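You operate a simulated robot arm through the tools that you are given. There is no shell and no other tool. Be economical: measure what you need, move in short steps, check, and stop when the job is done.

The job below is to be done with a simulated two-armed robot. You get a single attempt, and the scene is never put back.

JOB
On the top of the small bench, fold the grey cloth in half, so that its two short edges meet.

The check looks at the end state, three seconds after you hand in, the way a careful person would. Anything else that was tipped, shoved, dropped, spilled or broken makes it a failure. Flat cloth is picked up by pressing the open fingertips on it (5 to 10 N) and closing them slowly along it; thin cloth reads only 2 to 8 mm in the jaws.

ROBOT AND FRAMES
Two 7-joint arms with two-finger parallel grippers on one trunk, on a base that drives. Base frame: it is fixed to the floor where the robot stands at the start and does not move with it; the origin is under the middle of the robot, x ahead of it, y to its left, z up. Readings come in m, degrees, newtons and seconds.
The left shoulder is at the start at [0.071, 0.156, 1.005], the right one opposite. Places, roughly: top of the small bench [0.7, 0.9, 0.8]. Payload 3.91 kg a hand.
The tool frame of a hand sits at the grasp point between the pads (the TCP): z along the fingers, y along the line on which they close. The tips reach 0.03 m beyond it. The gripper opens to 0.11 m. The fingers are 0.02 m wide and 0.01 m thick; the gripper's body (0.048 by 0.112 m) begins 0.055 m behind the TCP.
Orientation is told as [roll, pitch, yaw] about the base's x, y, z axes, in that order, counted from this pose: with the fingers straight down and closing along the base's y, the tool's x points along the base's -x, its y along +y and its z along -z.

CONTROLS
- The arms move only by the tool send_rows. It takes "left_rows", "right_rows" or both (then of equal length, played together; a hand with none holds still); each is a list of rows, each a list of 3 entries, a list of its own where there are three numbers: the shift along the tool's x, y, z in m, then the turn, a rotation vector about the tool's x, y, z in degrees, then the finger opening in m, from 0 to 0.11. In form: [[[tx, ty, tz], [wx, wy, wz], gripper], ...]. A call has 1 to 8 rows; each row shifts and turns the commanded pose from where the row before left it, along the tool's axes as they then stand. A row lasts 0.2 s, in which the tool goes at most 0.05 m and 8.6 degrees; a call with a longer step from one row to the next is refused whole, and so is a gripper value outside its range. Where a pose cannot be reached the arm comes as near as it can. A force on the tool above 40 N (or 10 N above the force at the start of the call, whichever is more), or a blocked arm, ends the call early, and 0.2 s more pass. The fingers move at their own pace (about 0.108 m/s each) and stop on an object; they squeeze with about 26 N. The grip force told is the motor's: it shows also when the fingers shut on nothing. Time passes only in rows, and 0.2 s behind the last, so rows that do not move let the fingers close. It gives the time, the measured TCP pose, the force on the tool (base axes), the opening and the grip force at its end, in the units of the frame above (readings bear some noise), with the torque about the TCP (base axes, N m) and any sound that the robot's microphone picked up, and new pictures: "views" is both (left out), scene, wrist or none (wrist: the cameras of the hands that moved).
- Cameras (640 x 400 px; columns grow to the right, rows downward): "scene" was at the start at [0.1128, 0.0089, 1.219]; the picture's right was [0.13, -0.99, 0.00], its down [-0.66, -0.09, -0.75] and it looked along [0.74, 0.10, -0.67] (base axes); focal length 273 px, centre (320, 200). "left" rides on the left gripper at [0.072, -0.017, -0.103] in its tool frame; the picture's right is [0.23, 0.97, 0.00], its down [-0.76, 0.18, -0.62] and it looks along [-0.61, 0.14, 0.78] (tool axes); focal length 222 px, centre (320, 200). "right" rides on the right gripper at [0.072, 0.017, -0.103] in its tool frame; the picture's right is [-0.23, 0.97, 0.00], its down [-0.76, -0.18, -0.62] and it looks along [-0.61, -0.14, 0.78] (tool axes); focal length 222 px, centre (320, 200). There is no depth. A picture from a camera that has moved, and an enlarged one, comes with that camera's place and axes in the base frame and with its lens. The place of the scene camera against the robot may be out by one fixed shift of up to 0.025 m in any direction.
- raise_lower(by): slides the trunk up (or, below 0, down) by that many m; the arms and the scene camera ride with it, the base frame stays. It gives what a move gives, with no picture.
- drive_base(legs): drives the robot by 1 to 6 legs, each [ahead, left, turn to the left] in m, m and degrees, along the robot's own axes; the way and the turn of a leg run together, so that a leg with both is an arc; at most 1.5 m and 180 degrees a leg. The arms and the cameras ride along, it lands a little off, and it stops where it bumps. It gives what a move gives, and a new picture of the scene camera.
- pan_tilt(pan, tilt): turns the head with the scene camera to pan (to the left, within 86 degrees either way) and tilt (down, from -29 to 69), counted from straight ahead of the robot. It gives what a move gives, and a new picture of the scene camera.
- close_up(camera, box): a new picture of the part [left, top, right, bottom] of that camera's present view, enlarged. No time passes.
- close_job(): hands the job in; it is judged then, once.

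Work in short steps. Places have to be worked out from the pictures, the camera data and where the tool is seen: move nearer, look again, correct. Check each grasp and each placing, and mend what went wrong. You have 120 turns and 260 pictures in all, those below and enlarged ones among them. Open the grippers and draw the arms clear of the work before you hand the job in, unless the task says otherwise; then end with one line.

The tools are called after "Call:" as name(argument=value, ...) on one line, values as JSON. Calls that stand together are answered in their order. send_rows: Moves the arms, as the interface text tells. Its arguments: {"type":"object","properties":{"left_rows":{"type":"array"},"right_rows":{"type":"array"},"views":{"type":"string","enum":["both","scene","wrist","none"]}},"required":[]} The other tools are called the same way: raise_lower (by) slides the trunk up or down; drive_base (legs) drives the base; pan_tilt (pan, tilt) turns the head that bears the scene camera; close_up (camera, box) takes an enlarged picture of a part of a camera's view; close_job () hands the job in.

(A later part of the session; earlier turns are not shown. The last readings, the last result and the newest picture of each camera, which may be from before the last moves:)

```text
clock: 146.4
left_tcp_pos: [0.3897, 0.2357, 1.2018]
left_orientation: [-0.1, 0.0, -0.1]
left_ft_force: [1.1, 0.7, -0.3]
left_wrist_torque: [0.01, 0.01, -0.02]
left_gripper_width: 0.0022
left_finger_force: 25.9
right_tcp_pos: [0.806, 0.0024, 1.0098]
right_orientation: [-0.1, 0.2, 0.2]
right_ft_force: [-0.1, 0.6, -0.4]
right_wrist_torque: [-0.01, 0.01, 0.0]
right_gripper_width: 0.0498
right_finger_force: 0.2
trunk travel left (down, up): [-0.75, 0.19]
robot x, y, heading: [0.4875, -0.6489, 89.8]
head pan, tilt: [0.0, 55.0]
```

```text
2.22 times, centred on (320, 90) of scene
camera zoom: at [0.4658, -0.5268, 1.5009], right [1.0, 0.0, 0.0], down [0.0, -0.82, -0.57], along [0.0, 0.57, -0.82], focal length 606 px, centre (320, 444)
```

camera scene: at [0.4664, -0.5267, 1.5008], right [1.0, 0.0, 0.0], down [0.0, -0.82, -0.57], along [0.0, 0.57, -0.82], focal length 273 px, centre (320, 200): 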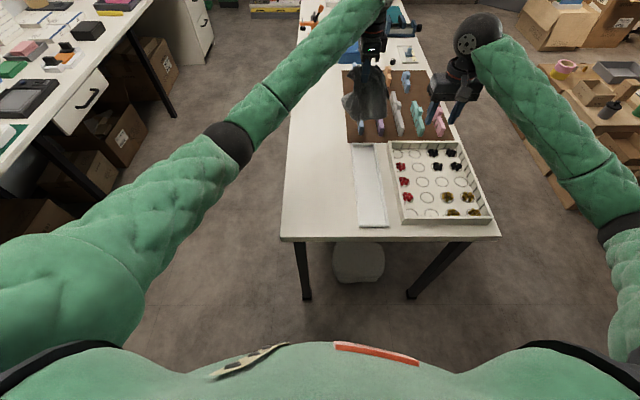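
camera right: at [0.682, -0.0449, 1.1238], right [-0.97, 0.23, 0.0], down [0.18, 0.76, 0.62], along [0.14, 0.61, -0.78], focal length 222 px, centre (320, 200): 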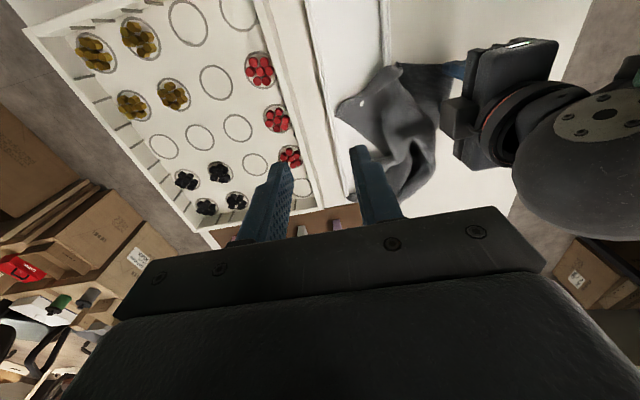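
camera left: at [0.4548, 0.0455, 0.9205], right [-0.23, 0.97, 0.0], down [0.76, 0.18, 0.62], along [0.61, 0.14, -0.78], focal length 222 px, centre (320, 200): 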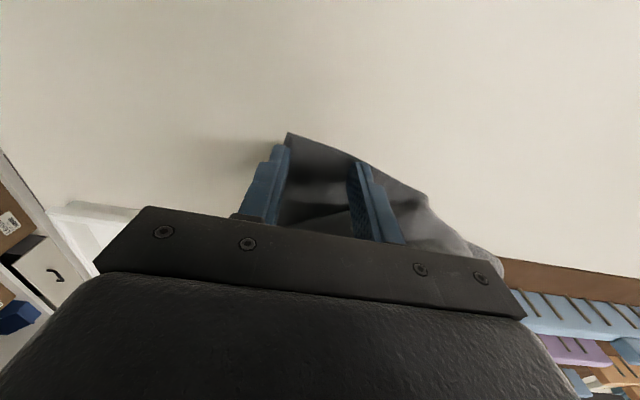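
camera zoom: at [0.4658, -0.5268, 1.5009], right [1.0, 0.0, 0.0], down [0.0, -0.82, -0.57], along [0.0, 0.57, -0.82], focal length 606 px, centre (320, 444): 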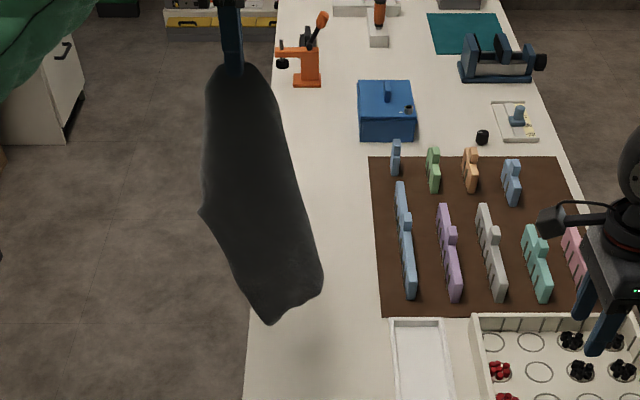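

The sheet hangs over the strip and its bottom corner is about to touch. Laying it down along the diagonal now.

Call:
send_rows(left_rows=[[[-0.0125, -0.01, 0.026], [0, 0, 0], 0.0], [[-0.0125, -0.015, 0.025], [0, 0, 0], 0.0], [[-0.0125, -0.019, 0.024], [0, 0, 0], 0.0], [[-0.0125, -0.02, 0.024], [0, 0, 0], 0.0], [[-0.0125, -0.02, 0.024], [0, 0, 0], 0.0], [[-0.0125, -0.02, 0.024], [0, 0, 0], 0.0], [[-0.0125, -0.02, 0.024], [0, 0, 0], 0.0], [[-0.0125, -0.02, 0.024], [0, 0, 0], 0.0]], views="none")

Call:
send_rows(left_rows=[[[-0.0125, -0.02, 0.024], [0, 0, 0], 0.0], [[-0.0125, -0.02, 0.024], [0, 0, 0], 0.0], [[-0.0125, -0.02, 0.024], [0, 0, 0], 0.0], [[-0.0125, -0.02, 0.024], [0, 0, 0], 0.0], [[-0.012, -0.02, 0.024], [0, 0, 0], 0.0], [[-0.012, -0.02, 0.024], [0, 0, 0], 0.0], [[-0.012, -0.02, 0.022], [0, 0, 0], 0.0], [[-0.012, -0.02, 0.018], [0, 0, 0], 0.0]], views="none")

Call:
close_up(camera="scene", box=[270, 110, 400, 240])

```text
clock: 148.2
left_tcp_pos: [0.4857, 0.0912, 1.0064]
left_orientation: [0.0, 0.0, -0.1]
left_ft_force: [0.5, 0.0, -0.1]
left_wrist_torque: [-0.02, 0.04, 0.04]
left_gripper_width: 0.0021
left_finger_force: 25.8
right_tcp_pos: [0.8079, 0.0022, 1.0105]
right_orientation: [-0.1, 0.3, 0.2]
right_ft_force: [0.9, -0.2, 0.5]
right_wrist_torque: [-0.01, 0.0, 0.01]
right_gripper_width: 0.0499
right_finger_force: 0.1
trunk travel left (down, up): [-0.75, 0.19]
robot x, y, heading: [0.4858, -0.6479, 90.0]
head pan, tilt: [0.0, 55.0]
```

```text
clock: 150.0
left_tcp_pos: [0.5845, -0.0675, 0.8251]
left_orientation: [0.3, -0.1, 0.0]
left_ft_force: [-9.1, 3.0, 14.1]
left_wrist_torque: [0.16, -0.09, 0.08]
left_gripper_width: 0.0018
left_finger_force: 26.3
right_tcp_pos: [0.8043, 0.0008, 1.0104]
right_orientation: [0.0, 0.3, 0.1]
right_ft_force: [-0.2, 0.0, 1.1]
right_wrist_torque: [-0.02, 0.02, -0.03]
right_gripper_width: 0.05
right_finger_force: 0.1
trunk travel left (down, up): [-0.75, 0.19]
robot x, y, heading: [0.4852, -0.6504, 90.1]
head pan, tilt: [0.0, 55.0]
```

```text
3.08 times, centred on (335, 175) of scene
camera zoom: at [0.465, -0.5284, 1.5014], right [1.0, 0.0, 0.0], down [0.0, -0.82, -0.57], along [0.0, 0.57, -0.82], focal length 840 px, centre (274, 277)
```

zoom: 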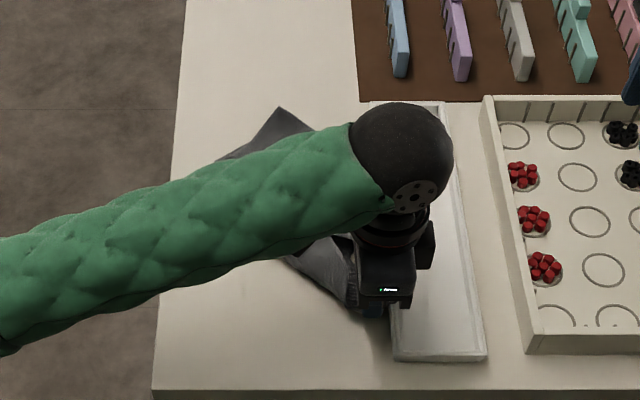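

A is down near the tray wall with a slight contact. I'll ease off, release, and retreat to look.

Call:
send_rows(left_rows=[[[0.008, 0, -0.004], [0, 0, 0], 0.0], [[0, 0, 0], [0, 0, 0], 0.02], [[0, 0, -0.01], [0, 0, 0], 0.05], [[0, 0, -0.045], [0, 0, 0], 0.05], [[0, 0, -0.045], [0, 0, 0], 0.05], [[0.035, 0.02, -0.02], [0, 0, 0], 0.05], [[0.045, 0.01, 0], [0, 0, 0], 0.05], [[0.045, 0.01, 0], [0, 0, 0], 0.05]], views="none")

Call:
send_rows(left_rows=[[[0.045, 0.01, 0], [0, 0, 0], 0.05], [[0.045, 0, 0], [0, 0, 0], 0.05], [[0.045, 0, 0], [0, 0, 0], 0.05]], views="none")

Call:
close_up(camera="scene", box=[270, 120, 390, 230])

```text
clock: 151.8
left_tcp_pos: [0.4518, -0.0268, 0.9477]
left_orientation: [0.1, 0.1, -0.2]
left_ft_force: [0.6, -0.2, 0.5]
left_wrist_torque: [-0.03, -0.01, -0.01]
left_gripper_width: 0.0502
left_finger_force: 0.0
right_tcp_pos: [0.806, 0.0014, 1.0095]
right_orientation: [-0.1, 0.3, 0.1]
right_ft_force: [-0.2, -0.4, 0.3]
right_wrist_torque: [0.0, -0.06, 0.03]
right_gripper_width: 0.0502
right_finger_force: 0.1
trunk travel left (down, up): [-0.75, 0.19]
robot x, y, heading: [0.49, -0.647, 90.0]
head pan, tilt: [0.0, 55.0]
```

```text
clock: 152.6
left_tcp_pos: [0.3182, -0.016, 0.9464]
left_orientation: [0.0, 0.0, -0.1]
left_ft_force: [0.1, -0.6, -0.2]
left_wrist_torque: [0.0, 0.01, 0.01]
left_gripper_width: 0.05
left_finger_force: 0.0
right_tcp_pos: [0.8065, 0.0, 1.0105]
right_orientation: [0.0, 0.2, 0.1]
right_ft_force: [-0.4, -0.1, 0.9]
right_wrist_torque: [0.03, 0.04, 0.02]
right_gripper_width: 0.0504
right_finger_force: 0.0
trunk travel left (down, up): [-0.75, 0.19]
robot x, y, heading: [0.4851, -0.6509, 89.9]
head pan, tilt: [0.0, 55.0]
```

```text
3.64 times, centred on (330, 175) of scene
camera zoom: at [0.4648, -0.5279, 1.5009], right [1.0, 0.0, 0.0], down [0.0, -0.82, -0.57], along [0.0, 0.57, -0.82], focal length 992 px, centre (284, 291)
```

zoom: 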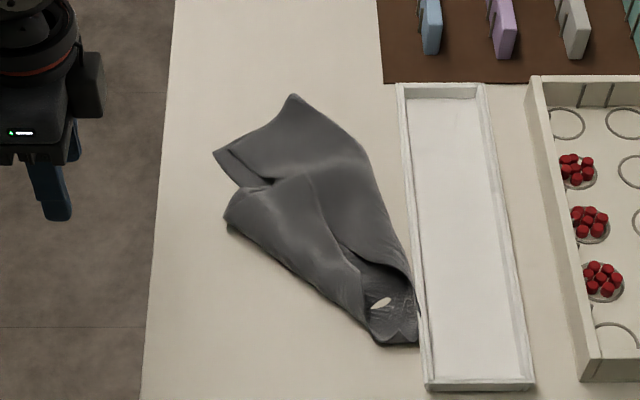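

The cloth is off the tray but gathered. B (short-edge neighbour) is at ≈(.436,.08), A is bunched at ≈(.59,-.06) and D at ≈(.50,.24). A and B are well apart, so the left hand takes B and the right takes A's bunch. Hanging by that short edge will let it open out.

Call:
send_rows(left_rows=[[[-0.0168, 0.012, 0.0], [0, 0, 0], 0.04], [[-0.0168, 0.012, 0.01], [0, 0, 0], 0.04], [[-0.0168, 0.012, 0.01], [0, 0, 0], 0.04], [[-0.0168, 0.012, 0.015], [0, 0, 0], 0.04], [[-0.0168, 0.012, 0.015], [0, 0, 0], 0.04], [[-0.0168, 0.012, 0.015], [0, 0, 0], 0.04], [[-0.0168, 0.012, 0.015], [0, 0, 0], 0.04], [[-0.0168, 0.012, 0.015], [0, 0, 0], 0.04]], right_rows=[[[0.028, -0.0063, 0.005], [0, 0, 0], 0.05], [[0.028, -0.0063, 0.01], [0, 0, 0], 0.05], [[0.028, -0.0063, 0.015], [0, 0, 0], 0.05], [[0.028, -0.0063, 0.02], [0, 0, 0], 0.05], [[0.028, -0.0063, 0.025], [0, 0, 0], 0.05], [[0.028, -0.0063, 0.025], [0, 0, 0], 0.05], [[0.028, -0.0063, 0.025], [0, 0, 0], 0.05], [[0.028, -0.0063, 0.025], [0, 0, 0], 0.05]], views="none")

Call:
close_up(camera="left", box=[120, 0, 520, 250])

Call:
close_up(camera="right", box=[120, 0, 520, 250])

```text
clock: 154.4
left_tcp_pos: [0.4534, 0.0777, 0.8514]
left_orientation: [0.0, -0.1, -0.1]
left_ft_force: [0.3, -0.3, -0.3]
left_wrist_torque: [0.0, 0.01, -0.01]
left_gripper_width: 0.0397
left_finger_force: 0.0
right_tcp_pos: [0.5805, -0.049, 0.8604]
right_orientation: [-0.1, 0.3, 0.2]
right_ft_force: [-0.2, 0.1, 0.4]
right_wrist_torque: [0.02, -0.02, 0.01]
right_gripper_width: 0.0499
right_finger_force: 0.2
trunk travel left (down, up): [-0.75, 0.19]
robot x, y, heading: [0.4919, -0.6472, 90.2]
head pan, tilt: [0.0, 55.0]
```

```text
1.60 times, centred on (320, 125) of left
camera zoom: at [0.3817, 0.0606, 0.9563], right [-0.23, 0.97, 0.0], down [0.76, 0.18, 0.62], along [0.61, 0.14, -0.78], focal length 355 px, centre (320, 320)
```

zoom: 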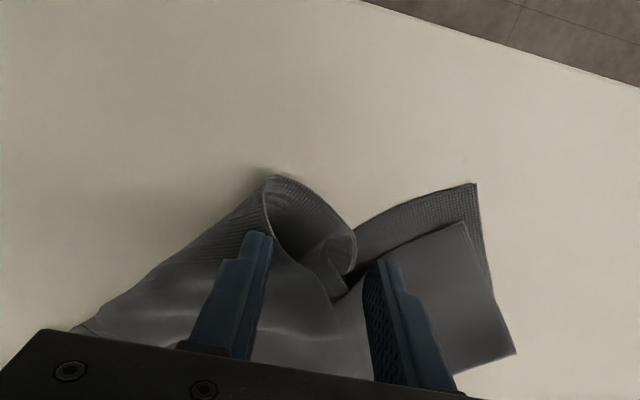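

```text
1.60 times, centred on (320, 125) of right
camera zoom: at [0.5085, -0.0314, 0.964], right [0.22, 0.97, 0.0], down [0.76, -0.17, 0.62], along [0.6, -0.14, -0.78], focal length 355 px, centre (320, 320)
```

zoom: 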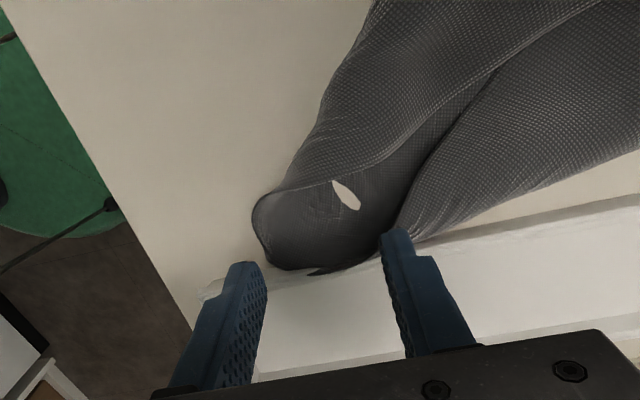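

The close-up shows the cloth is folded lengthwise: its fold line runs from A to (.516,.226), with two far corners stacked at ≈(.42–.44,.147). Gripping the mid-point of that short edge at (.51,.21) and laying out along y worked well before. The right hand retreats and the left goes there.

Call:
send_rows(left_rows=[[[0, 0, -0.03], [0, 0, 0], 0.045], [[-0.013, 0.03, 0], [0, 0, 0], 0.045], [[-0.014, 0.034, 0], [0, 0, 0], 0.045], [[-0.014, 0.034, 0], [0, 0, 0], 0.045], [[-0.014, 0.034, 0.01], [0, 0, 0], 0.045], [[0, 0, 0.025], [0, 0, 0], 0.045], [[0, 0, 0.02], [0, 0, 0], 0.045], [[0, 0, 0.01], [0, 0, 0], 0.045]], right_rows=[[[0, 0, -0.03], [0, 0, 0], 0.05], [[0, 0, -0.04], [0, 0, 0], 0.05], [[-0.03, 0, -0.03], [0, 0, 0], 0.05], [[-0.04, 0, -0.02], [0, 0, 0], 0.05], [[-0.045, 0, -0.02], [0, 0, 0], 0.05], [[-0.045, 0, 0], [0, 0, 0], 0.05], [[-0.045, 0, 0], [0, 0, 0], 0.05], [[0, 0, 0], [0, 0, 0], 0.05]], views="none")

Call:
close_up(camera="left", box=[120, 0, 520, 250])

```text
clock: 156.2
left_tcp_pos: [0.5076, 0.2118, 0.8168]
left_orientation: [-0.1, 0.0, -0.2]
left_ft_force: [-0.5, 0.6, 0.0]
left_wrist_torque: [0.0, 0.01, 0.0]
left_gripper_width: 0.0448
left_finger_force: 0.1
right_tcp_pos: [0.7892, -0.0496, 1.0018]
right_orientation: [-0.1, 0.2, 0.2]
right_ft_force: [-0.4, 0.2, -0.2]
right_wrist_torque: [-0.02, -0.03, -0.02]
right_gripper_width: 0.0502
right_finger_force: 0.1
trunk travel left (down, up): [-0.75, 0.19]
robot x, y, heading: [0.4862, -0.6504, 90.4]
head pan, tilt: [0.0, 55.0]
```

```text
1.60 times, centred on (320, 125) of left
camera zoom: at [0.4358, 0.1946, 0.9207], right [-0.23, 0.97, 0.0], down [0.76, 0.18, 0.62], along [0.61, 0.14, -0.78], focal length 355 px, centre (320, 320)
```

zoom: 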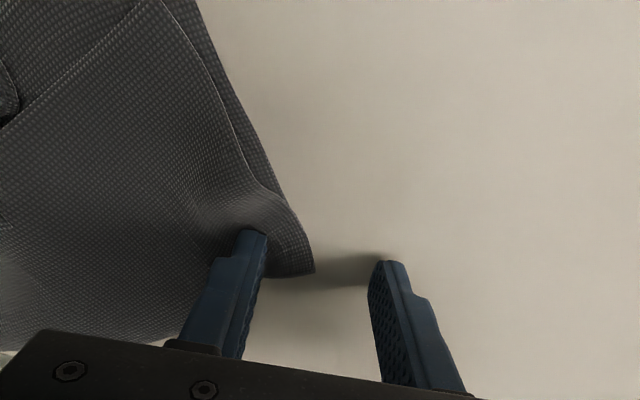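

The tip is at (.517,.21), between the fingers. I'll shift 1.2 cm inwards for more bite, press, and close.

Call:
send_rows(left_rows=[[[-0.003, -0.012, -0.004], [0, 0, 0], 0.045], [[0, 0, 0.006], [0, 0, 0], 0.045], [[0, 0, 0.003], [0, 0, 0], 0.04], [[0, 0, 0], [0, 0, 0], 0.033], [[0, 0, 0], [0, 0, 0], 0.025], [[0, 0, 0], [0, 0, 0], 0.016], [[0, 0, 0], [0, 0, 0], 0.007], [[0, 0, 0], [0, 0, 0], 0.0]], views="none")

Call:
close_up(camera="left", box=[120, 0, 520, 250])

```text
clock: 158.0
left_tcp_pos: [0.5108, 0.1987, 0.8117]
left_orientation: [0.2, 0.0, -0.2]
left_ft_force: [0.1, 0.1, 11.9]
left_wrist_torque: [-0.02, 0.01, 0.03]
left_gripper_width: 0.0
left_finger_force: 26.7
right_tcp_pos: [0.7891, -0.0507, 1.0035]
right_orientation: [0.0, 0.3, 0.2]
right_ft_force: [-0.2, -0.7, 0.7]
right_wrist_torque: [0.01, 0.01, 0.01]
right_gripper_width: 0.0499
right_finger_force: 0.0
trunk travel left (down, up): [-0.75, 0.19]
robot x, y, heading: [0.4891, -0.65, 90.1]
head pan, tilt: [0.0, 55.0]
```

```text
1.60 times, centred on (320, 125) of left
camera zoom: at [0.4393, 0.1821, 0.917], right [-0.23, 0.97, 0.0], down [0.76, 0.18, 0.62], along [0.61, 0.14, -0.78], focal length 355 px, centre (320, 320)
```

zoom: 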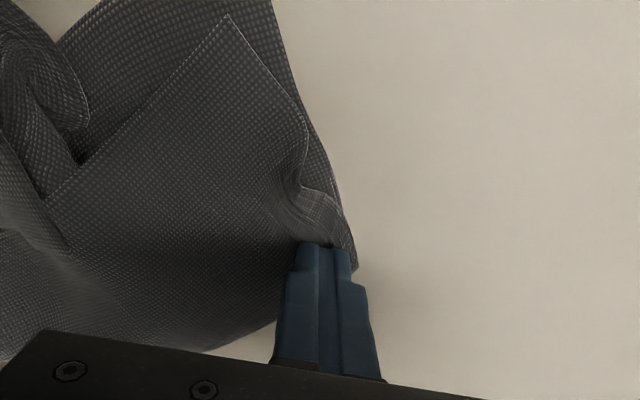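

Missed. I'll reopen, go back out so the far finger is just outside the tip, and press harder before closing slowly.

Call:
send_rows(left_rows=[[[0, 0, -0.008], [0, 0, 0], 0.0], [[-0.002, 0.006, 0], [0, 0, 0], 0.04], [[0, 0, 0], [0, 0, 0], 0.04], [[0, 0, 0.006], [0, 0, 0], 0.04], [[0, 0, 0.003], [0, 0, 0], 0.04], [[0, 0, 0], [0, 0, 0], 0.04]], views="none")

Call:
send_rows(left_rows=[[[0, 0, 0], [0, 0, 0], 0.035], [[0, 0, 0], [0, 0, 0], 0.029], [[0, 0, 0], [0, 0, 0], 0.023], [[0, 0, 0], [0, 0, 0], 0.017], [[0, 0, 0], [0, 0, 0], 0.011], [[0, 0, 0], [0, 0, 0], 0.005], [[0, 0, 0], [0, 0, 0], 0.0], [[0, 0, 0], [0, 0, 0], 0.0]], views="none")

Call:
close_up(camera="left", box=[120, 0, 520, 250])

```text
clock: 159.4
left_tcp_pos: [0.5127, 0.2041, 0.8122]
left_orientation: [0.1, 0.1, -0.1]
left_ft_force: [-1.3, -1.9, 10.5]
left_wrist_torque: [-0.21, 0.08, -0.03]
left_gripper_width: 0.0403
left_finger_force: 0.4
right_tcp_pos: [0.7886, -0.0508, 1.002]
right_orientation: [0.0, 0.4, 0.2]
right_ft_force: [0.9, -0.5, -0.3]
right_wrist_torque: [-0.01, -0.04, 0.0]
right_gripper_width: 0.0499
right_finger_force: 0.0
trunk travel left (down, up): [-0.75, 0.19]
robot x, y, heading: [0.4889, -0.6515, 90.0]
head pan, tilt: [0.0, 55.0]
```

```text
clock: 161.2
left_tcp_pos: [0.5119, 0.2048, 0.8116]
left_orientation: [0.1, -0.1, -0.1]
left_ft_force: [0.6, -2.1, 20.7]
left_wrist_torque: [-0.11, 0.08, -0.03]
left_gripper_width: 0.0111
left_finger_force: 26.3
right_tcp_pos: [0.7888, -0.0513, 1.0037]
right_orientation: [0.0, 0.3, 0.2]
right_ft_force: [0.6, -0.3, -0.5]
right_wrist_torque: [0.02, -0.04, 0.0]
right_gripper_width: 0.05
right_finger_force: 0.0
trunk travel left (down, up): [-0.75, 0.19]
robot x, y, heading: [0.4894, -0.645, 89.8]
head pan, tilt: [0.0, 55.0]
```

```text
1.60 times, centred on (320, 125) of left
camera zoom: at [0.441, 0.1878, 0.9164], right [-0.23, 0.97, 0.0], down [0.76, 0.17, 0.62], along [0.61, 0.14, -0.78], focal length 355 px, centre (320, 320)
```

zoom: 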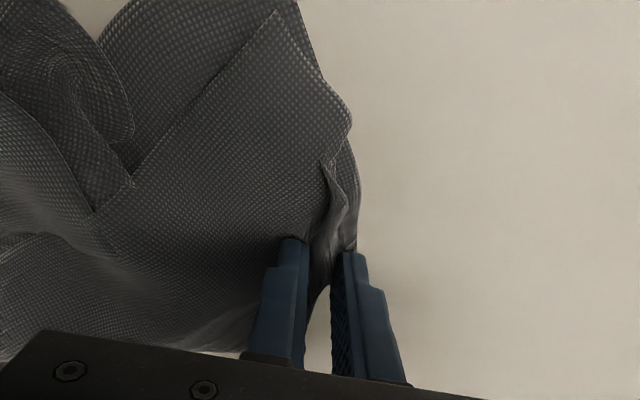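

A thick 11 mm grip. I'll lift the cloth, let it hang, and lay it out towards the robot centred at x≈.487.

Call:
send_rows(left_rows=[[[0, 0, -0.03], [0, 0, 0], 0.0], [[0, 0, -0.045], [0, 0, 0], 0.0], [[0, 0, -0.045], [0, 0, 0], 0.0], [[0, 0, -0.045], [0, 0, 0], 0.0], [[0, 0, -0.045], [0, 0, 0], 0.0], [[0, 0, -0.045], [0, 0, 0], 0.0], [[0, 0, -0.045], [0, 0, 0], 0.0], [[0, 0, -0.03], [0, 0, 0], 0.0]], views="none")

Call:
send_rows(left_rows=[[[0.01, 0.02, 0], [0, 0, 0], 0.0], [[0.01, 0.02, 0], [0, 0, 0], 0.0], [[0.005, 0.01, 0], [0, 0, 0], 0.0], [[0, 0, 0], [0, 0, 0], 0.0], [[0, 0, 0], [0, 0, 0], 0.0]], views="none")

Call:
close_up(camera="scene", box=[260, 0, 420, 170])

```text
clock: 163.0
left_tcp_pos: [0.5165, 0.2038, 1.1403]
left_orientation: [0.0, 0.1, -0.2]
left_ft_force: [1.2, -0.8, 0.1]
left_wrist_torque: [0.03, 0.01, 0.02]
left_gripper_width: 0.003
left_finger_force: 25.8
right_tcp_pos: [0.7905, -0.0507, 1.0011]
right_orientation: [0.0, 0.3, 0.2]
right_ft_force: [-0.7, 0.1, -0.8]
right_wrist_torque: [-0.01, -0.03, -0.01]
right_gripper_width: 0.05
right_finger_force: 0.1
trunk travel left (down, up): [-0.75, 0.19]
robot x, y, heading: [0.4869, -0.6521, 90.1]
head pan, tilt: [0.0, 55.0]
```

```text
clock: 164.2
left_tcp_pos: [0.4886, 0.2535, 1.1396]
left_orientation: [0.0, 0.1, 0.0]
left_ft_force: [-0.3, 0.3, -0.1]
left_wrist_torque: [0.0, -0.01, 0.01]
left_gripper_width: 0.003
left_finger_force: 26.0
right_tcp_pos: [0.7881, -0.0501, 1.002]
right_orientation: [-0.1, 0.3, 0.3]
right_ft_force: [-0.4, -0.4, -0.2]
right_wrist_torque: [0.02, 0.01, -0.01]
right_gripper_width: 0.05
right_finger_force: 0.0
trunk travel left (down, up): [-0.75, 0.19]
robot x, y, heading: [0.4859, -0.6447, 90.2]
head pan, tilt: [0.0, 55.0]
```

```text
2.35 times, centred on (340, 85) of scene
camera zoom: at [0.4662, -0.527, 1.5008], right [1.0, 0.0, 0.0], down [0.0, -0.82, -0.57], along [0.0, 0.57, -0.82], focal length 642 px, centre (273, 471)
```

zoom: 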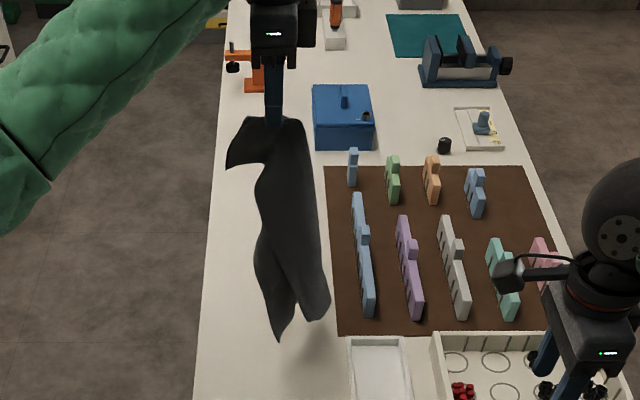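

It hangs from the short edge with a small flap, and the bottom is just above the bench. Laying it out towards the robot now.

Call:
send_rows(left_rows=[[[0, -0.01, 0.025], [0, 0, 0], 0.0], [[0, -0.022, 0.024], [0, 0, 0], 0.0], [[0, -0.026, 0.024], [0, 0, 0], 0.0], [[0, -0.026, 0.024], [0, 0, 0], 0.0], [[0, -0.026, 0.024], [0, 0, 0], 0.0], [[0, -0.026, 0.024], [0, 0, 0], 0.0], [[0, -0.026, 0.024], [0, 0, 0], 0.0], [[0, -0.026, 0.024], [0, 0, 0], 0.0]], views="none")

Call:
send_rows(left_rows=[[[0, -0.026, 0.024], [0, 0, 0], 0.0], [[0, -0.026, 0.024], [0, 0, 0], 0.0], [[0, -0.026, 0.024], [0, 0, 0], 0.0], [[0, -0.026, 0.024], [0, 0, 0], 0.0], [[0, -0.03, 0.02], [0, 0, 0], 0.0], [[0, 0, 0], [0, 0, 0], 0.03], [[0, 0, -0.03], [0, 0, 0], 0.06], [[0, 0, -0.045], [0, 0, 0], 0.06]], views="none")

Call:
send_rows(left_rows=[[[0.03, 0, -0.03], [0, 0, 0], 0.06], [[0.045, 0, 0], [0, 0, 0], 0.06], [[0.045, 0, 0], [0, 0, 0], 0.06], [[0.045, 0, 0], [0, 0, 0], 0.06]], views="none")

Call:
close_up(camera="scene", box=[270, 120, 390, 240])

```text
clock: 166.0
left_tcp_pos: [0.4891, 0.0667, 0.9468]
left_orientation: [0.1, 0.0, -0.1]
left_ft_force: [0.2, -0.5, 0.5]
left_wrist_torque: [0.01, -0.02, -0.01]
left_gripper_width: 0.003
left_finger_force: 26.5
right_tcp_pos: [0.7899, -0.0509, 1.0016]
right_orientation: [0.0, 0.3, 0.2]
right_ft_force: [0.2, -0.6, -0.1]
right_wrist_torque: [0.03, 0.03, -0.02]
right_gripper_width: 0.0498
right_finger_force: 0.1
trunk travel left (down, up): [-0.75, 0.19]
robot x, y, heading: [0.4864, -0.6437, 90.0]
head pan, tilt: [0.0, 55.0]
```

```text
clock: 167.8
left_tcp_pos: [0.4871, -0.0673, 0.906]
left_orientation: [0.0, 0.1, -0.1]
left_ft_force: [0.6, 0.0, -0.2]
left_wrist_torque: [-0.03, -0.02, -0.04]
left_gripper_width: 0.0598
left_finger_force: 0.0
right_tcp_pos: [0.789, -0.0498, 1.0014]
right_orientation: [-0.1, 0.3, 0.2]
right_ft_force: [-0.1, 0.0, -0.8]
right_wrist_torque: [-0.01, -0.02, 0.03]
right_gripper_width: 0.0503
right_finger_force: 0.0
trunk travel left (down, up): [-0.75, 0.19]
robot x, y, heading: [0.4908, -0.644, 90.0]
head pan, tilt: [0.0, 55.0]
```

```text
clock: 168.8
left_tcp_pos: [0.3228, -0.0697, 0.9364]
left_orientation: [0.1, 0.0, -0.1]
left_ft_force: [-0.6, -1.0, -0.6]
left_wrist_torque: [0.0, 0.03, -0.02]
left_gripper_width: 0.06
left_finger_force: 0.0
right_tcp_pos: [0.7892, -0.0514, 1.0032]
right_orientation: [0.0, 0.2, 0.0]
right_ft_force: [-0.2, 0.7, -0.5]
right_wrist_torque: [-0.02, -0.05, 0.01]
right_gripper_width: 0.0501
right_finger_force: 0.1
trunk travel left (down, up): [-0.75, 0.19]
robot x, y, heading: [0.4855, -0.6453, 90.0]
head pan, tilt: [0.0, 55.0]
```

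```text
3.33 times, centred on (330, 180) of scene
camera zoom: at [0.4649, -0.5282, 1.501], right [1.0, 0.0, 0.0], down [0.0, -0.82, -0.57], along [0.0, 0.57, -0.82], focal length 910 px, centre (287, 267)
```

zoom: 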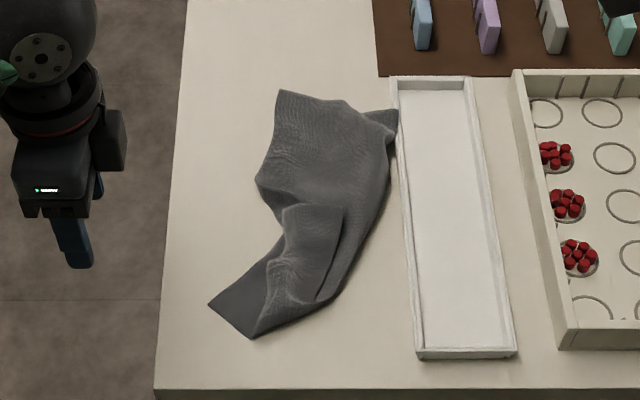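

The near end is folded: corner N1 lies at ≈(.417,-.05) and the other near corner N2 is flipped over on top at ≈(.487,.068). I'll go pick N2's flap to open it out to the right.

Call:
send_rows(left_rows=[[[-0.02, 0.017, 0.0], [0, 0, 0], 0.04], [[-0.022, 0.018, 0.005], [0, 0, 0], 0.04], [[-0.022, 0.018, 0.01], [0, 0, 0], 0.04], [[-0.022, 0.018, 0.015], [0, 0, 0], 0.04], [[-0.022, 0.018, 0.015], [0, 0, 0], 0.04], [[-0.022, 0.018, 0.02], [0, 0, 0], 0.04], [[-0.022, 0.018, 0.02], [0, 0, 0], 0.04], [[-0.02, 0.015, 0.015], [0, 0, 0], 0.04]], views="none")

Call:
close_up(camera="left", box=[60, 0, 460, 250])

```text
clock: 170.6
left_tcp_pos: [0.4953, 0.0738, 0.8349]
left_orientation: [0.0, 0.1, 0.0]
left_ft_force: [-0.1, 0.1, -0.9]
left_wrist_torque: [0.04, -0.03, -0.02]
left_gripper_width: 0.0398
left_finger_force: 0.0
right_tcp_pos: [0.789, -0.0504, 1.0007]
right_orientation: [-0.1, 0.2, 0.2]
right_ft_force: [0.2, -0.1, -0.2]
right_wrist_torque: [0.0, 0.02, -0.02]
right_gripper_width: 0.05
right_finger_force: 0.0
trunk travel left (down, up): [-0.75, 0.19]
robot x, y, heading: [0.4889, -0.6473, 89.7]
head pan, tilt: [0.0, 55.0]
```

```text
1.60 times, centred on (260, 125) of left
camera zoom: at [0.4237, 0.0585, 0.94], right [-0.23, 0.97, 0.0], down [0.76, 0.18, 0.62], along [0.61, 0.14, -0.78], focal length 355 px, centre (416, 320)
```

zoom: 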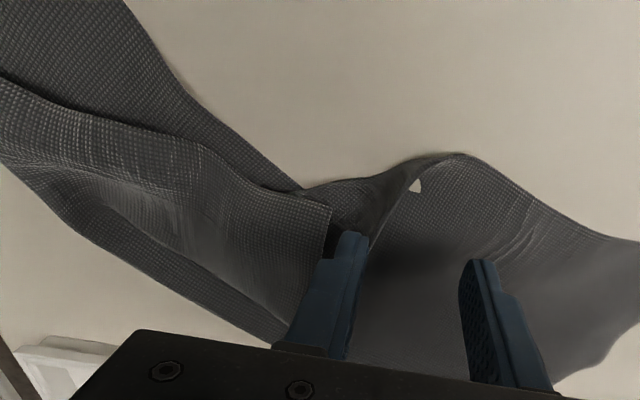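

N2 is at (.489,.035) and its flap is slightly raised. I'll shift over it, lower to a light press, and close.

Call:
send_rows(left_rows=[[[0, -0.02, -0.015], [0, 0, 0], 0.04], [[-0.003, -0.026, 0], [0, 0, 0], 0.04], [[0, 0, 0.015], [0, 0, 0], 0.04], [[0, 0, 0.012], [0, 0, 0], 0.04], [[0, 0, 0.005], [0, 0, 0], 0.04], [[0, 0, 0.003], [0, 0, 0], 0.04], [[0, 0, 0], [0, 0, 0], 0.04]], views="none")

Call:
send_rows(left_rows=[[[0, 0, 0], [0, 0, 0], 0.035], [[0, 0, 0], [0, 0, 0], 0.029], [[0, 0, 0], [0, 0, 0], 0.023], [[0, 0, 0], [0, 0, 0], 0.017], [[0, 0, 0], [0, 0, 0], 0.011], [[0, 0, 0], [0, 0, 0], 0.005], [[0, 0, 0], [0, 0, 0], 0.0], [[0, 0, 0], [0, 0, 0], 0.0]], views="none")

Call:
close_up(camera="left", box=[60, 0, 460, 250])

```text
clock: 172.2
left_tcp_pos: [0.4968, 0.0257, 0.8172]
left_orientation: [0.0, -0.1, -0.2]
left_ft_force: [0.8, -0.2, 0.6]
left_wrist_torque: [-0.05, 0.03, -0.01]
left_gripper_width: 0.0401
left_finger_force: 0.1
right_tcp_pos: [0.7888, -0.0504, 1.0023]
right_orientation: [-0.1, 0.3, 0.2]
right_ft_force: [0.0, 0.4, -0.2]
right_wrist_torque: [-0.01, 0.0, -0.01]
right_gripper_width: 0.0502
right_finger_force: 0.1
trunk travel left (down, up): [-0.75, 0.19]
robot x, y, heading: [0.4878, -0.6476, 90.1]
head pan, tilt: [0.0, 55.0]
```

```text
clock: 174.0
left_tcp_pos: [0.4958, 0.0279, 0.8171]
left_orientation: [-0.1, 0.0, -0.1]
left_ft_force: [-0.1, 0.7, 0.8]
left_wrist_torque: [-0.01, 0.03, 0.02]
left_gripper_width: 0.0025
left_finger_force: 25.9
right_tcp_pos: [0.7906, -0.0501, 1.0022]
right_orientation: [-0.1, 0.3, 0.3]
right_ft_force: [-0.3, 0.8, -0.1]
right_wrist_torque: [0.0, 0.02, 0.05]
right_gripper_width: 0.0501
right_finger_force: 0.1
trunk travel left (down, up): [-0.75, 0.19]
robot x, y, heading: [0.4893, -0.6487, 90.0]
head pan, tilt: [0.0, 55.0]
```

```text
1.60 times, centred on (260, 125) of left
camera zoom: at [0.425, 0.0107, 0.9213], right [-0.23, 0.97, 0.0], down [0.76, 0.18, 0.62], along [0.61, 0.14, -0.78], focal length 355 px, centre (416, 320)
```

zoom: 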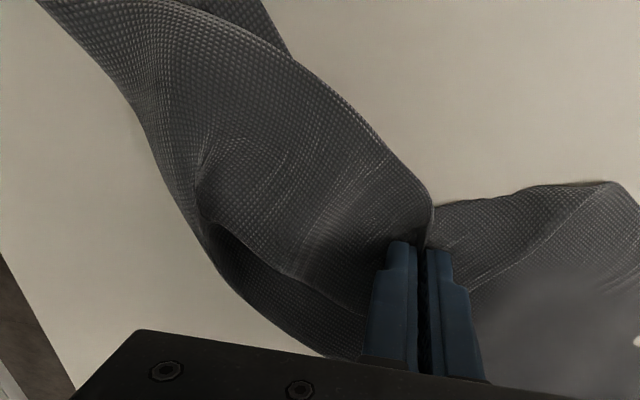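

N2's flap is gripped (2.5 mm). I'll lift it and carry it over to the right-near position (.585,-.085), opening the cloth.

Call:
send_rows(left_rows=[[[0, 0, -0.02], [0, 0, 0], 0.0], [[0, 0, -0.03], [0, 0, 0], 0.0], [[0, 0, -0.03], [0, 0, 0], 0.0], [[-0.015, -0.01, -0.02], [0, 0, 0], 0.0], [[-0.02, -0.015, 0], [0, 0, 0], 0.0], [[-0.02, -0.02, 0.01], [0, 0, 0], 0.0], [[-0.015, -0.02, 0.02], [0, 0, 0], 0.0], [[-0.01, -0.02, 0.025], [0, 0, 0], 0.0]], views="none")

Call:
send_rows(left_rows=[[[-0.008, -0.015, 0.02], [0, 0, 0], 0.0], [[0, -0.01, 0.02], [0, 0, 0], 0.0], [[0, 0, 0], [0, 0, 0], 0.0]], views="none")

Call:
close_up(camera="scene", box=[270, 120, 390, 240])

Call:
close_up(camera="left", box=[0, 0, 640, 260])

```text
clock: 175.8
left_tcp_pos: [0.5771, -0.0589, 0.8602]
left_orientation: [0.1, 0.1, 0.0]
left_ft_force: [0.0, 0.1, -0.7]
left_wrist_torque: [-0.01, -0.02, -0.01]
left_gripper_width: 0.0022
left_finger_force: 26.1
right_tcp_pos: [0.789, -0.0504, 1.0024]
right_orientation: [0.0, 0.3, 0.2]
right_ft_force: [-0.8, -0.1, 0.4]
right_wrist_torque: [-0.01, -0.02, 0.04]
right_gripper_width: 0.0498
right_finger_force: 0.0
trunk travel left (down, up): [-0.75, 0.19]
robot x, y, heading: [0.4908, -0.6449, 90.0]
head pan, tilt: [0.0, 55.0]
```

```text
clock: 176.6
left_tcp_pos: [0.5871, -0.0865, 0.8205]
left_orientation: [-0.1, 0.1, -0.1]
left_ft_force: [-4.1, -0.9, 2.4]
left_wrist_torque: [-0.03, 0.09, -0.01]
left_gripper_width: 0.0023
left_finger_force: 25.9
right_tcp_pos: [0.7898, -0.0494, 1.0009]
right_orientation: [-0.1, 0.4, 0.2]
right_ft_force: [-0.2, 0.9, -1.2]
right_wrist_torque: [0.0, 0.0, 0.0]
right_gripper_width: 0.0499
right_finger_force: 0.0
trunk travel left (down, up): [-0.75, 0.19]
robot x, y, heading: [0.4855, -0.6494, 90.1]
head pan, tilt: [0.0, 55.0]
```

```text
3.33 times, centred on (330, 180) of scene
camera zoom: at [0.4669, -0.5263, 1.5004], right [1.0, 0.0, 0.0], down [0.0, -0.82, -0.57], along [0.0, 0.57, -0.82], focal length 910 px, centre (287, 267)
```

zoom: 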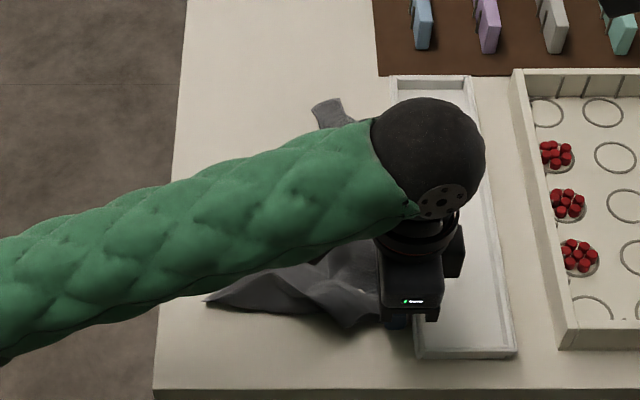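

```text
1.00 times, centred on (320, 130) of left (not enlarged: the box is as wide or as high as the picture)
camera zoom: at [0.5148, -0.1012, 0.924], right [-0.23, 0.97, 0.0], down [0.76, 0.18, 0.62], along [0.61, 0.14, -0.78], focal length 222 px, centre (320, 270)
```

zoom: 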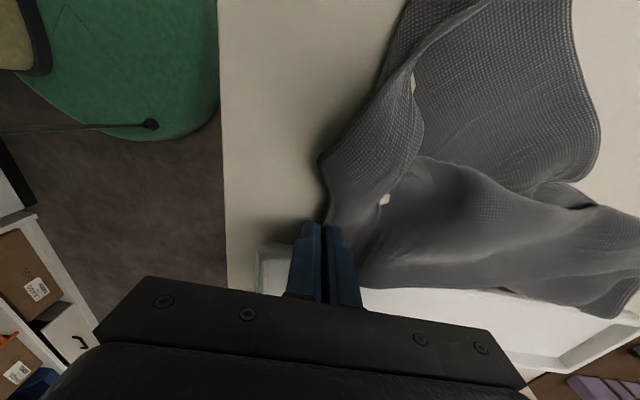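

The near edge now runs from N1 ≈(.416,-.045) to N2 at the hand (.587,-.087), nicely open. I'll release N2, take the left hand to N1, and bring the right hand to N2.

Call:
send_rows(left_rows=[[[0, 0, 0], [0, 0, 0], 0.02], [[0, 0, -0.02], [0, 0, 0], 0.04], [[0, 0, -0.045], [0, 0, 0], 0.04], [[0.03, 0.01, -0.025], [0, 0, 0], 0.04], [[0.045, 0.015, 0], [0, 0, 0], 0.04], [[0.045, 0.015, 0], [0, 0, 0], 0.04], [[0.035, 0.016, 0.02], [0, 0, 0], 0.04], [[0, 0, 0.03], [0, 0, 0], 0.04]], views="none")

Call:
send_rows(right_rows=[[[0.026, -0.003, 0.0], [0, 0, 0], 0.05], [[0.026, -0.003, 0.01], [0, 0, 0], 0.05], [[0.026, -0.004, 0.015], [0, 0, 0], 0.05], [[0.026, -0.004, 0.02], [0, 0, 0], 0.05], [[0.026, -0.004, 0.025], [0, 0, 0], 0.05], [[0.026, -0.004, 0.025], [0, 0, 0], 0.05], [[0.026, -0.004, 0.025], [0, 0, 0], 0.05], [[0.026, -0.004, 0.025], [0, 0, 0], 0.05]], views="none")

Call:
close_up(camera="left", box=[120, 0, 520, 250])

Call:
close_up(camera="right", box=[120, 0, 520, 250])

```text
clock: 178.4
left_tcp_pos: [0.4312, -0.0269, 0.8626]
left_orientation: [0.1, 0.1, 0.0]
left_ft_force: [-0.4, 0.5, 0.3]
left_wrist_torque: [0.02, 0.05, 0.01]
left_gripper_width: 0.0403
left_finger_force: 0.0
right_tcp_pos: [0.791, -0.0495, 1.0028]
right_orientation: [-0.1, 0.2, 0.2]
right_ft_force: [0.2, -0.2, -0.7]
right_wrist_torque: [-0.02, -0.01, 0.02]
right_gripper_width: 0.05
right_finger_force: 0.0
trunk travel left (down, up): [-0.75, 0.19]
robot x, y, heading: [0.487, -0.6484, 90.0]
head pan, tilt: [0.0, 55.0]
```

```text
clock: 180.2
left_tcp_pos: [0.429, -0.0274, 0.8628]
left_orientation: [0.0, 0.0, 0.0]
left_ft_force: [0.0, 0.6, 0.6]
left_wrist_torque: [0.01, -0.04, 0.03]
left_gripper_width: 0.04
left_finger_force: 0.1
right_tcp_pos: [0.5775, -0.0806, 0.8544]
right_orientation: [0.0, 0.3, 0.2]
right_ft_force: [0.5, 0.7, -0.3]
right_wrist_torque: [0.0, -0.02, 0.01]
right_gripper_width: 0.0502
right_finger_force: 0.1
trunk travel left (down, up): [-0.75, 0.19]
robot x, y, heading: [0.4884, -0.6494, 90.1]
head pan, tilt: [0.0, 55.0]
```

```text
1.60 times, centred on (320, 125) of left
camera zoom: at [0.3582, -0.0442, 0.9673], right [-0.23, 0.97, 0.0], down [0.76, 0.18, 0.62], along [0.61, 0.14, -0.78], focal length 355 px, centre (320, 320)
```

zoom: 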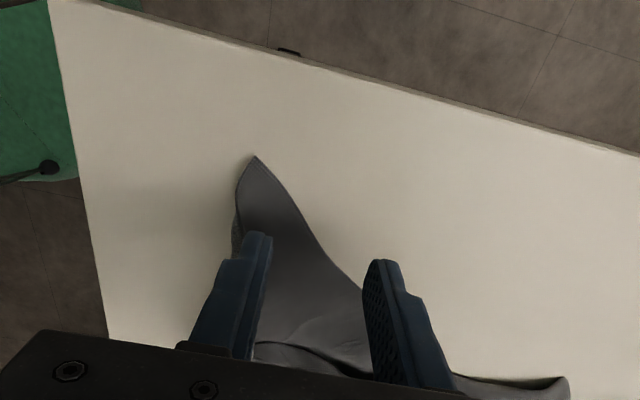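

```text
1.60 times, centred on (320, 125) of right
camera zoom: at [0.5045, -0.0643, 0.9586], right [0.22, 0.97, 0.0], down [0.77, -0.17, 0.62], along [0.6, -0.14, -0.78], focal length 355 px, centre (320, 320)
```

zoom: 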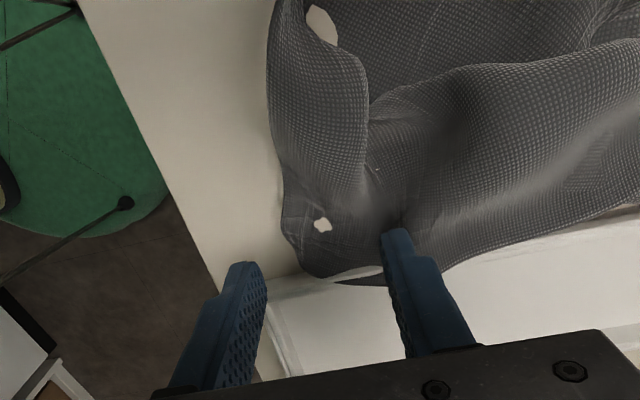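

Left: I'll shift to (.45,-.06) so one finger is on the cloth and the other just outside the near edge. Right is already aligned. I'll lower both, press, and close.

Call:
send_rows(left_rows=[[[-0.01, -0.016, 0], [0, 0, 0], 0.04], [[-0.011, -0.016, 0.012], [0, 0, 0], 0.04], [[0, 0, 0.015], [0, 0, 0], 0.04], [[0, 0, 0.014], [0, 0, 0], 0.04], [[0, 0, 0.006], [0, 0, 0], 0.04], [[0, 0, 0.004], [0, 0, 0], 0.04], [[0, 0, 0], [0, 0, 0], 0.04]], right_rows=[[[0.002, 0, 0.0], [0, 0, 0], 0.042], [[0, -0.001, 0.012], [0, 0, 0], 0.042], [[0, 0, 0.012], [0, 0, 0], 0.042], [[0, 0, 0.01], [0, 0, 0], 0.042], [[0, 0, 0.005], [0, 0, 0], 0.042], [[0, 0, 0.0035], [0, 0, 0], 0.042], [[0, 0, 0], [0, 0, 0], 0.042]], views="none")

Call:
send_rows(left_rows=[[[0, 0, 0.0005], [0, 0, 0], 0.034], [[0, 0, 0], [0, 0, 0], 0.028], [[0, 0, 0], [0, 0, 0], 0.022], [[0, 0, 0], [0, 0, 0], 0.016], [[0, 0, 0], [0, 0, 0], 0.01], [[0, 0, 0], [0, 0, 0], 0.004], [[0, 0, 0], [0, 0, 0], 0.0], [[0, 0, 0], [0, 0, 0], 0.0]], right_rows=[[[0, 0, 0.0005], [0, 0, 0], 0.036], [[0, 0, 0], [0, 0, 0], 0.03], [[0, 0, 0], [0, 0, 0], 0.024], [[0, 0, 0], [0, 0, 0], 0.018], [[0, 0, 0], [0, 0, 0], 0.012], [[0, 0, 0], [0, 0, 0], 0.006], [[0, 0, 0], [0, 0, 0], 0.0], [[0, 0, 0], [0, 0, 0], 0.0]], views="none")

Call:
close_up(camera="left", box=[120, 0, 520, 250])

Call:
close_up(camera="right", box=[120, 0, 520, 250])

```text
clock: 180.8
left_tcp_pos: [0.4436, -0.0512, 0.8543]
left_orientation: [0.2, 0.4, 0.4]
left_ft_force: [0.3, -0.8, -1.6]
left_wrist_torque: [0.02, -0.01, 0.01]
left_gripper_width: 0.0399
left_finger_force: 0.0
right_tcp_pos: [0.5773, -0.082, 0.8486]
right_orientation: [-0.1, 0.2, 0.3]
right_ft_force: [0.6, -0.4, 1.1]
right_wrist_torque: [0.03, 0.16, 0.0]
right_gripper_width: 0.0418
right_finger_force: 0.0
trunk travel left (down, up): [-0.75, 0.19]
robot x, y, heading: [0.4897, -0.6489, 90.0]
head pan, tilt: [0.0, 55.0]
stopped in row 2 (left hand): the force on the tool passed its limit at 58 N (the readings are from after the stop); the commanded pose is now the measured one
```

```text
clock: 182.6
left_tcp_pos: [0.444, -0.0502, 0.8521]
left_orientation: [0.3, 0.5, 0.5]
left_ft_force: [-5.7, 1.1, -8.7]
left_wrist_torque: [-0.05, -0.16, -0.01]
left_gripper_width: 0.0
left_finger_force: 26.4
right_tcp_pos: [0.5771, -0.0824, 0.8485]
right_orientation: [-0.2, 0.2, 0.3]
right_ft_force: [5.5, -1.1, 8.0]
right_wrist_torque: [0.27, 1.25, 0.08]
right_gripper_width: 0.0
right_finger_force: 25.9
trunk travel left (down, up): [-0.75, 0.19]
robot x, y, heading: [0.4891, -0.6435, 90.0]
head pan, tilt: [0.0, 55.0]
```

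```text
1.60 times, centred on (320, 125) of left
camera zoom: at [0.373, -0.0678, 0.9585], right [-0.24, 0.97, 0.01], down [0.76, 0.18, 0.62], along [0.6, 0.15, -0.79], focal length 355 px, centre (320, 320)
```

zoom: 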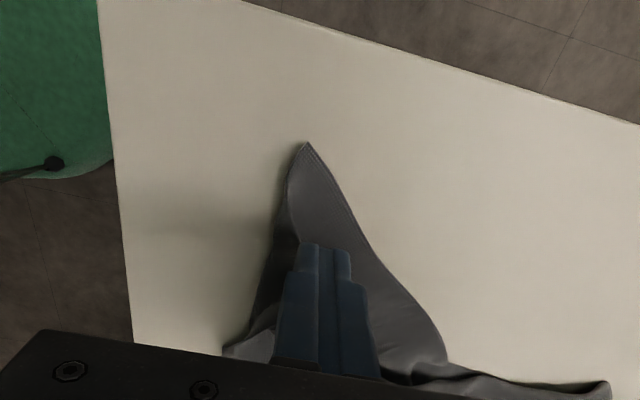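

```text
1.60 times, centred on (320, 125) of right
camera zoom: at [0.5044, -0.0657, 0.9514], right [0.22, 0.98, 0.0], down [0.76, -0.17, 0.62], along [0.6, -0.14, -0.78], focal length 355 px, centre (320, 320)
```

zoom: 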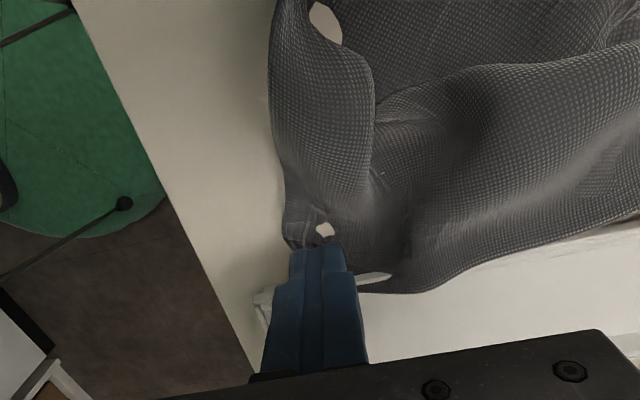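

The two wrists bumped before reaching, so the closing was in the air. I'll back the right hand off and turn it to yaw 180 so its pod faces away, while the left goes down on N1.

Call:
send_rows(right_rows=[[[-0.01, 0, -0.03], [0, 0, 0], 0.03], [[-0.03, 0, -0.035], [0, 0, 0], 0.04], [[-0.04, 0, -0.025], [0, 0, 0], 0.042], [[-0.04, 0, -0.02], [0, 0, -8.4], 0.042], [[0, 0, 0], [0, 0, -8.5], 0.042], [[0, 0, 0], [0, 0, -8.5], 0.042], [[0, 0, 0], [0, 0, -8.5], 0.042], [[0, 0, 0], [0, 0, -8.5], 0.042]], left_rows=[[[0, 0, 0], [0, 0, 0], 0.02], [[0, 0, -0.005], [0, 0, 0], 0.04], [[0, 0, 0], [0, 0, 0], 0.04], [[-0.006, -0.01, 0.01], [0, 0, 0], 0.04], [[0, 0, 0.015], [0, 0, 0], 0.04], [[0, 0, 0.012], [0, 0, 0], 0.04], [[0, 0, 0.005], [0, 0, 0], 0.04], [[0, 0, 0], [0, 0, 0], 0.04]], views="none")

Call:
send_rows(right_rows=[[[0, 0, 0], [0, 0, -8.5], 0.042], [[0, 0, 0], [0, 0, -8.5], 0.042], [[0, 0, 0], [0, 0, -8.5], 0.042], [[0, 0, 0], [0, 0, -8.5], 0.042], [[0, 0, 0], [0, 0, -8.5], 0.042], [[0, 0, 0], [0, 0, -8.5], 0.042], [[0, 0, 0], [0, 0, -8.5], 0.042], [[0, 0, 0], [0, 0, -8.5], 0.042]], left_rows=[[[0, 0, 0.002], [0, 0, 0], 0.04], [[0, 0, 0.0015], [0, 0, 0], 0.036], [[0, 0, 0], [0, 0, 0], 0.03], [[0, 0, 0], [0, 0, 0], 0.023], [[0, 0, 0], [0, 0, 0], 0.016], [[0, 0, 0], [0, 0, 0], 0.009], [[0, 0, 0], [0, 0, 0], 0.0], [[0, 0, 0], [0, 0, 0], 0.0]], views="none")

Call:
send_rows(right_rows=[[[0, 0, 0], [0, 0, -8.5], 0.042], [[0, 0, 0], [0, 0, -8.5], 0.042], [[0, 0, 0], [0, 0, -8.5], 0.042], [[0, 0, 0], [0, 0, -8.5], 0.042], [[0, 0, 0], [0, 0, -8.5], 0.042], [[0, 0, 0], [0, 0, -8.5], 0.042], [[0, 0, 0], [0, 0, -8.5], 0.042], [[0, 0, 0], [0, 0, -8.5], 0.042]], views="none")

Call:
close_up(camera="left", box=[120, 0, 520, 250])

Call:
close_up(camera="scene", box=[270, 110, 420, 240])

```text
clock: 184.3
left_tcp_pos: [0.4494, -0.0609, 0.8161]
left_orientation: [0.1, 0.4, 0.5]
left_ft_force: [0.1, -0.5, -0.3]
left_wrist_torque: [-0.01, 0.0, 0.0]
left_gripper_width: 0.04
left_finger_force: 0.1
right_tcp_pos: [0.698, -0.0805, 0.9576]
right_orientation: [0.1, 0.2, 42.9]
right_ft_force: [-0.2, 0.2, -0.1]
right_wrist_torque: [-0.01, -0.03, -0.01]
right_gripper_width: 0.042
right_finger_force: 0.0
trunk travel left (down, up): [-0.75, 0.19]
robot x, y, heading: [0.4889, -0.6476, 90.0]
head pan, tilt: [0.0, 55.0]
```

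```text
clock: 186.2
left_tcp_pos: [0.4499, -0.0601, 0.8125]
left_orientation: [0.2, 0.4, 0.5]
left_ft_force: [0.3, -0.3, -0.4]
left_wrist_torque: [-0.02, -0.02, -0.01]
left_gripper_width: 0.0021
left_finger_force: 25.8
right_tcp_pos: [0.6983, -0.0814, 0.958]
right_orientation: [0.2, 0.1, 110.8]
right_ft_force: [-0.1, 0.0, 0.7]
right_wrist_torque: [-0.01, -0.02, -0.03]
right_gripper_width: 0.0422
right_finger_force: 0.0
trunk travel left (down, up): [-0.75, 0.19]
robot x, y, heading: [0.4884, -0.6501, 89.9]
head pan, tilt: [0.0, 55.0]
```

```text
clock: 187.9
left_tcp_pos: [0.4494, -0.0603, 0.8126]
left_orientation: [0.2, 0.4, 0.5]
left_ft_force: [0.2, -0.1, 0.1]
left_wrist_torque: [-0.01, 0.0, 0.02]
left_gripper_width: 0.0021
left_finger_force: 26.5
right_tcp_pos: [0.6985, -0.0814, 0.9588]
right_orientation: [0.1, -0.3, 179.0]
right_ft_force: [-0.5, -0.2, 0.4]
right_wrist_torque: [-0.02, 0.01, 0.02]
right_gripper_width: 0.0422
right_finger_force: 0.0
trunk travel left (down, up): [-0.75, 0.19]
robot x, y, heading: [0.4865, -0.6477, 89.9]
head pan, tilt: [0.0, 55.0]
```

```text
1.60 times, centred on (320, 125) of left
camera zoom: at [0.3789, -0.0779, 0.9181], right [-0.24, 0.97, 0.01], down [0.76, 0.18, 0.62], along [0.6, 0.15, -0.79], focal length 355 px, centre (320, 320)
```

zoom: 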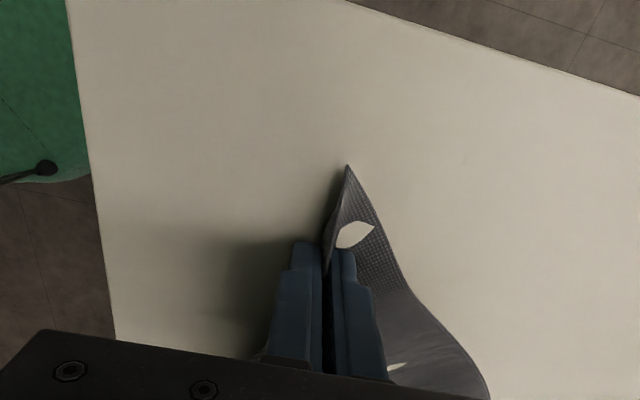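

```text
3.08 times, centred on (345, 175) of scene
camera zoom: at [0.4661, -0.5272, 1.5009], right [1.0, 0.0, 0.0], down [0.0, -0.82, -0.57], along [0.0, 0.57, -0.82], focal length 840 px, centre (243, 277)
```

zoom: 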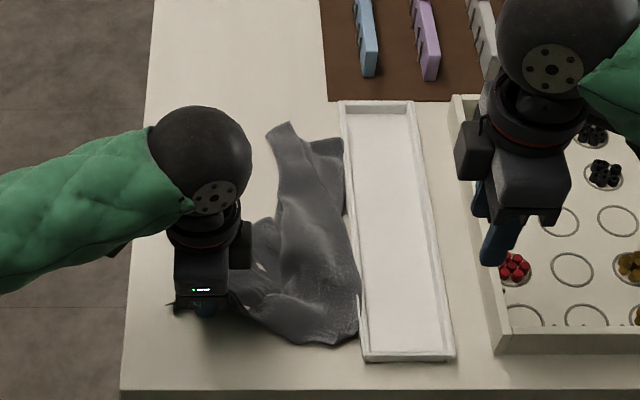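

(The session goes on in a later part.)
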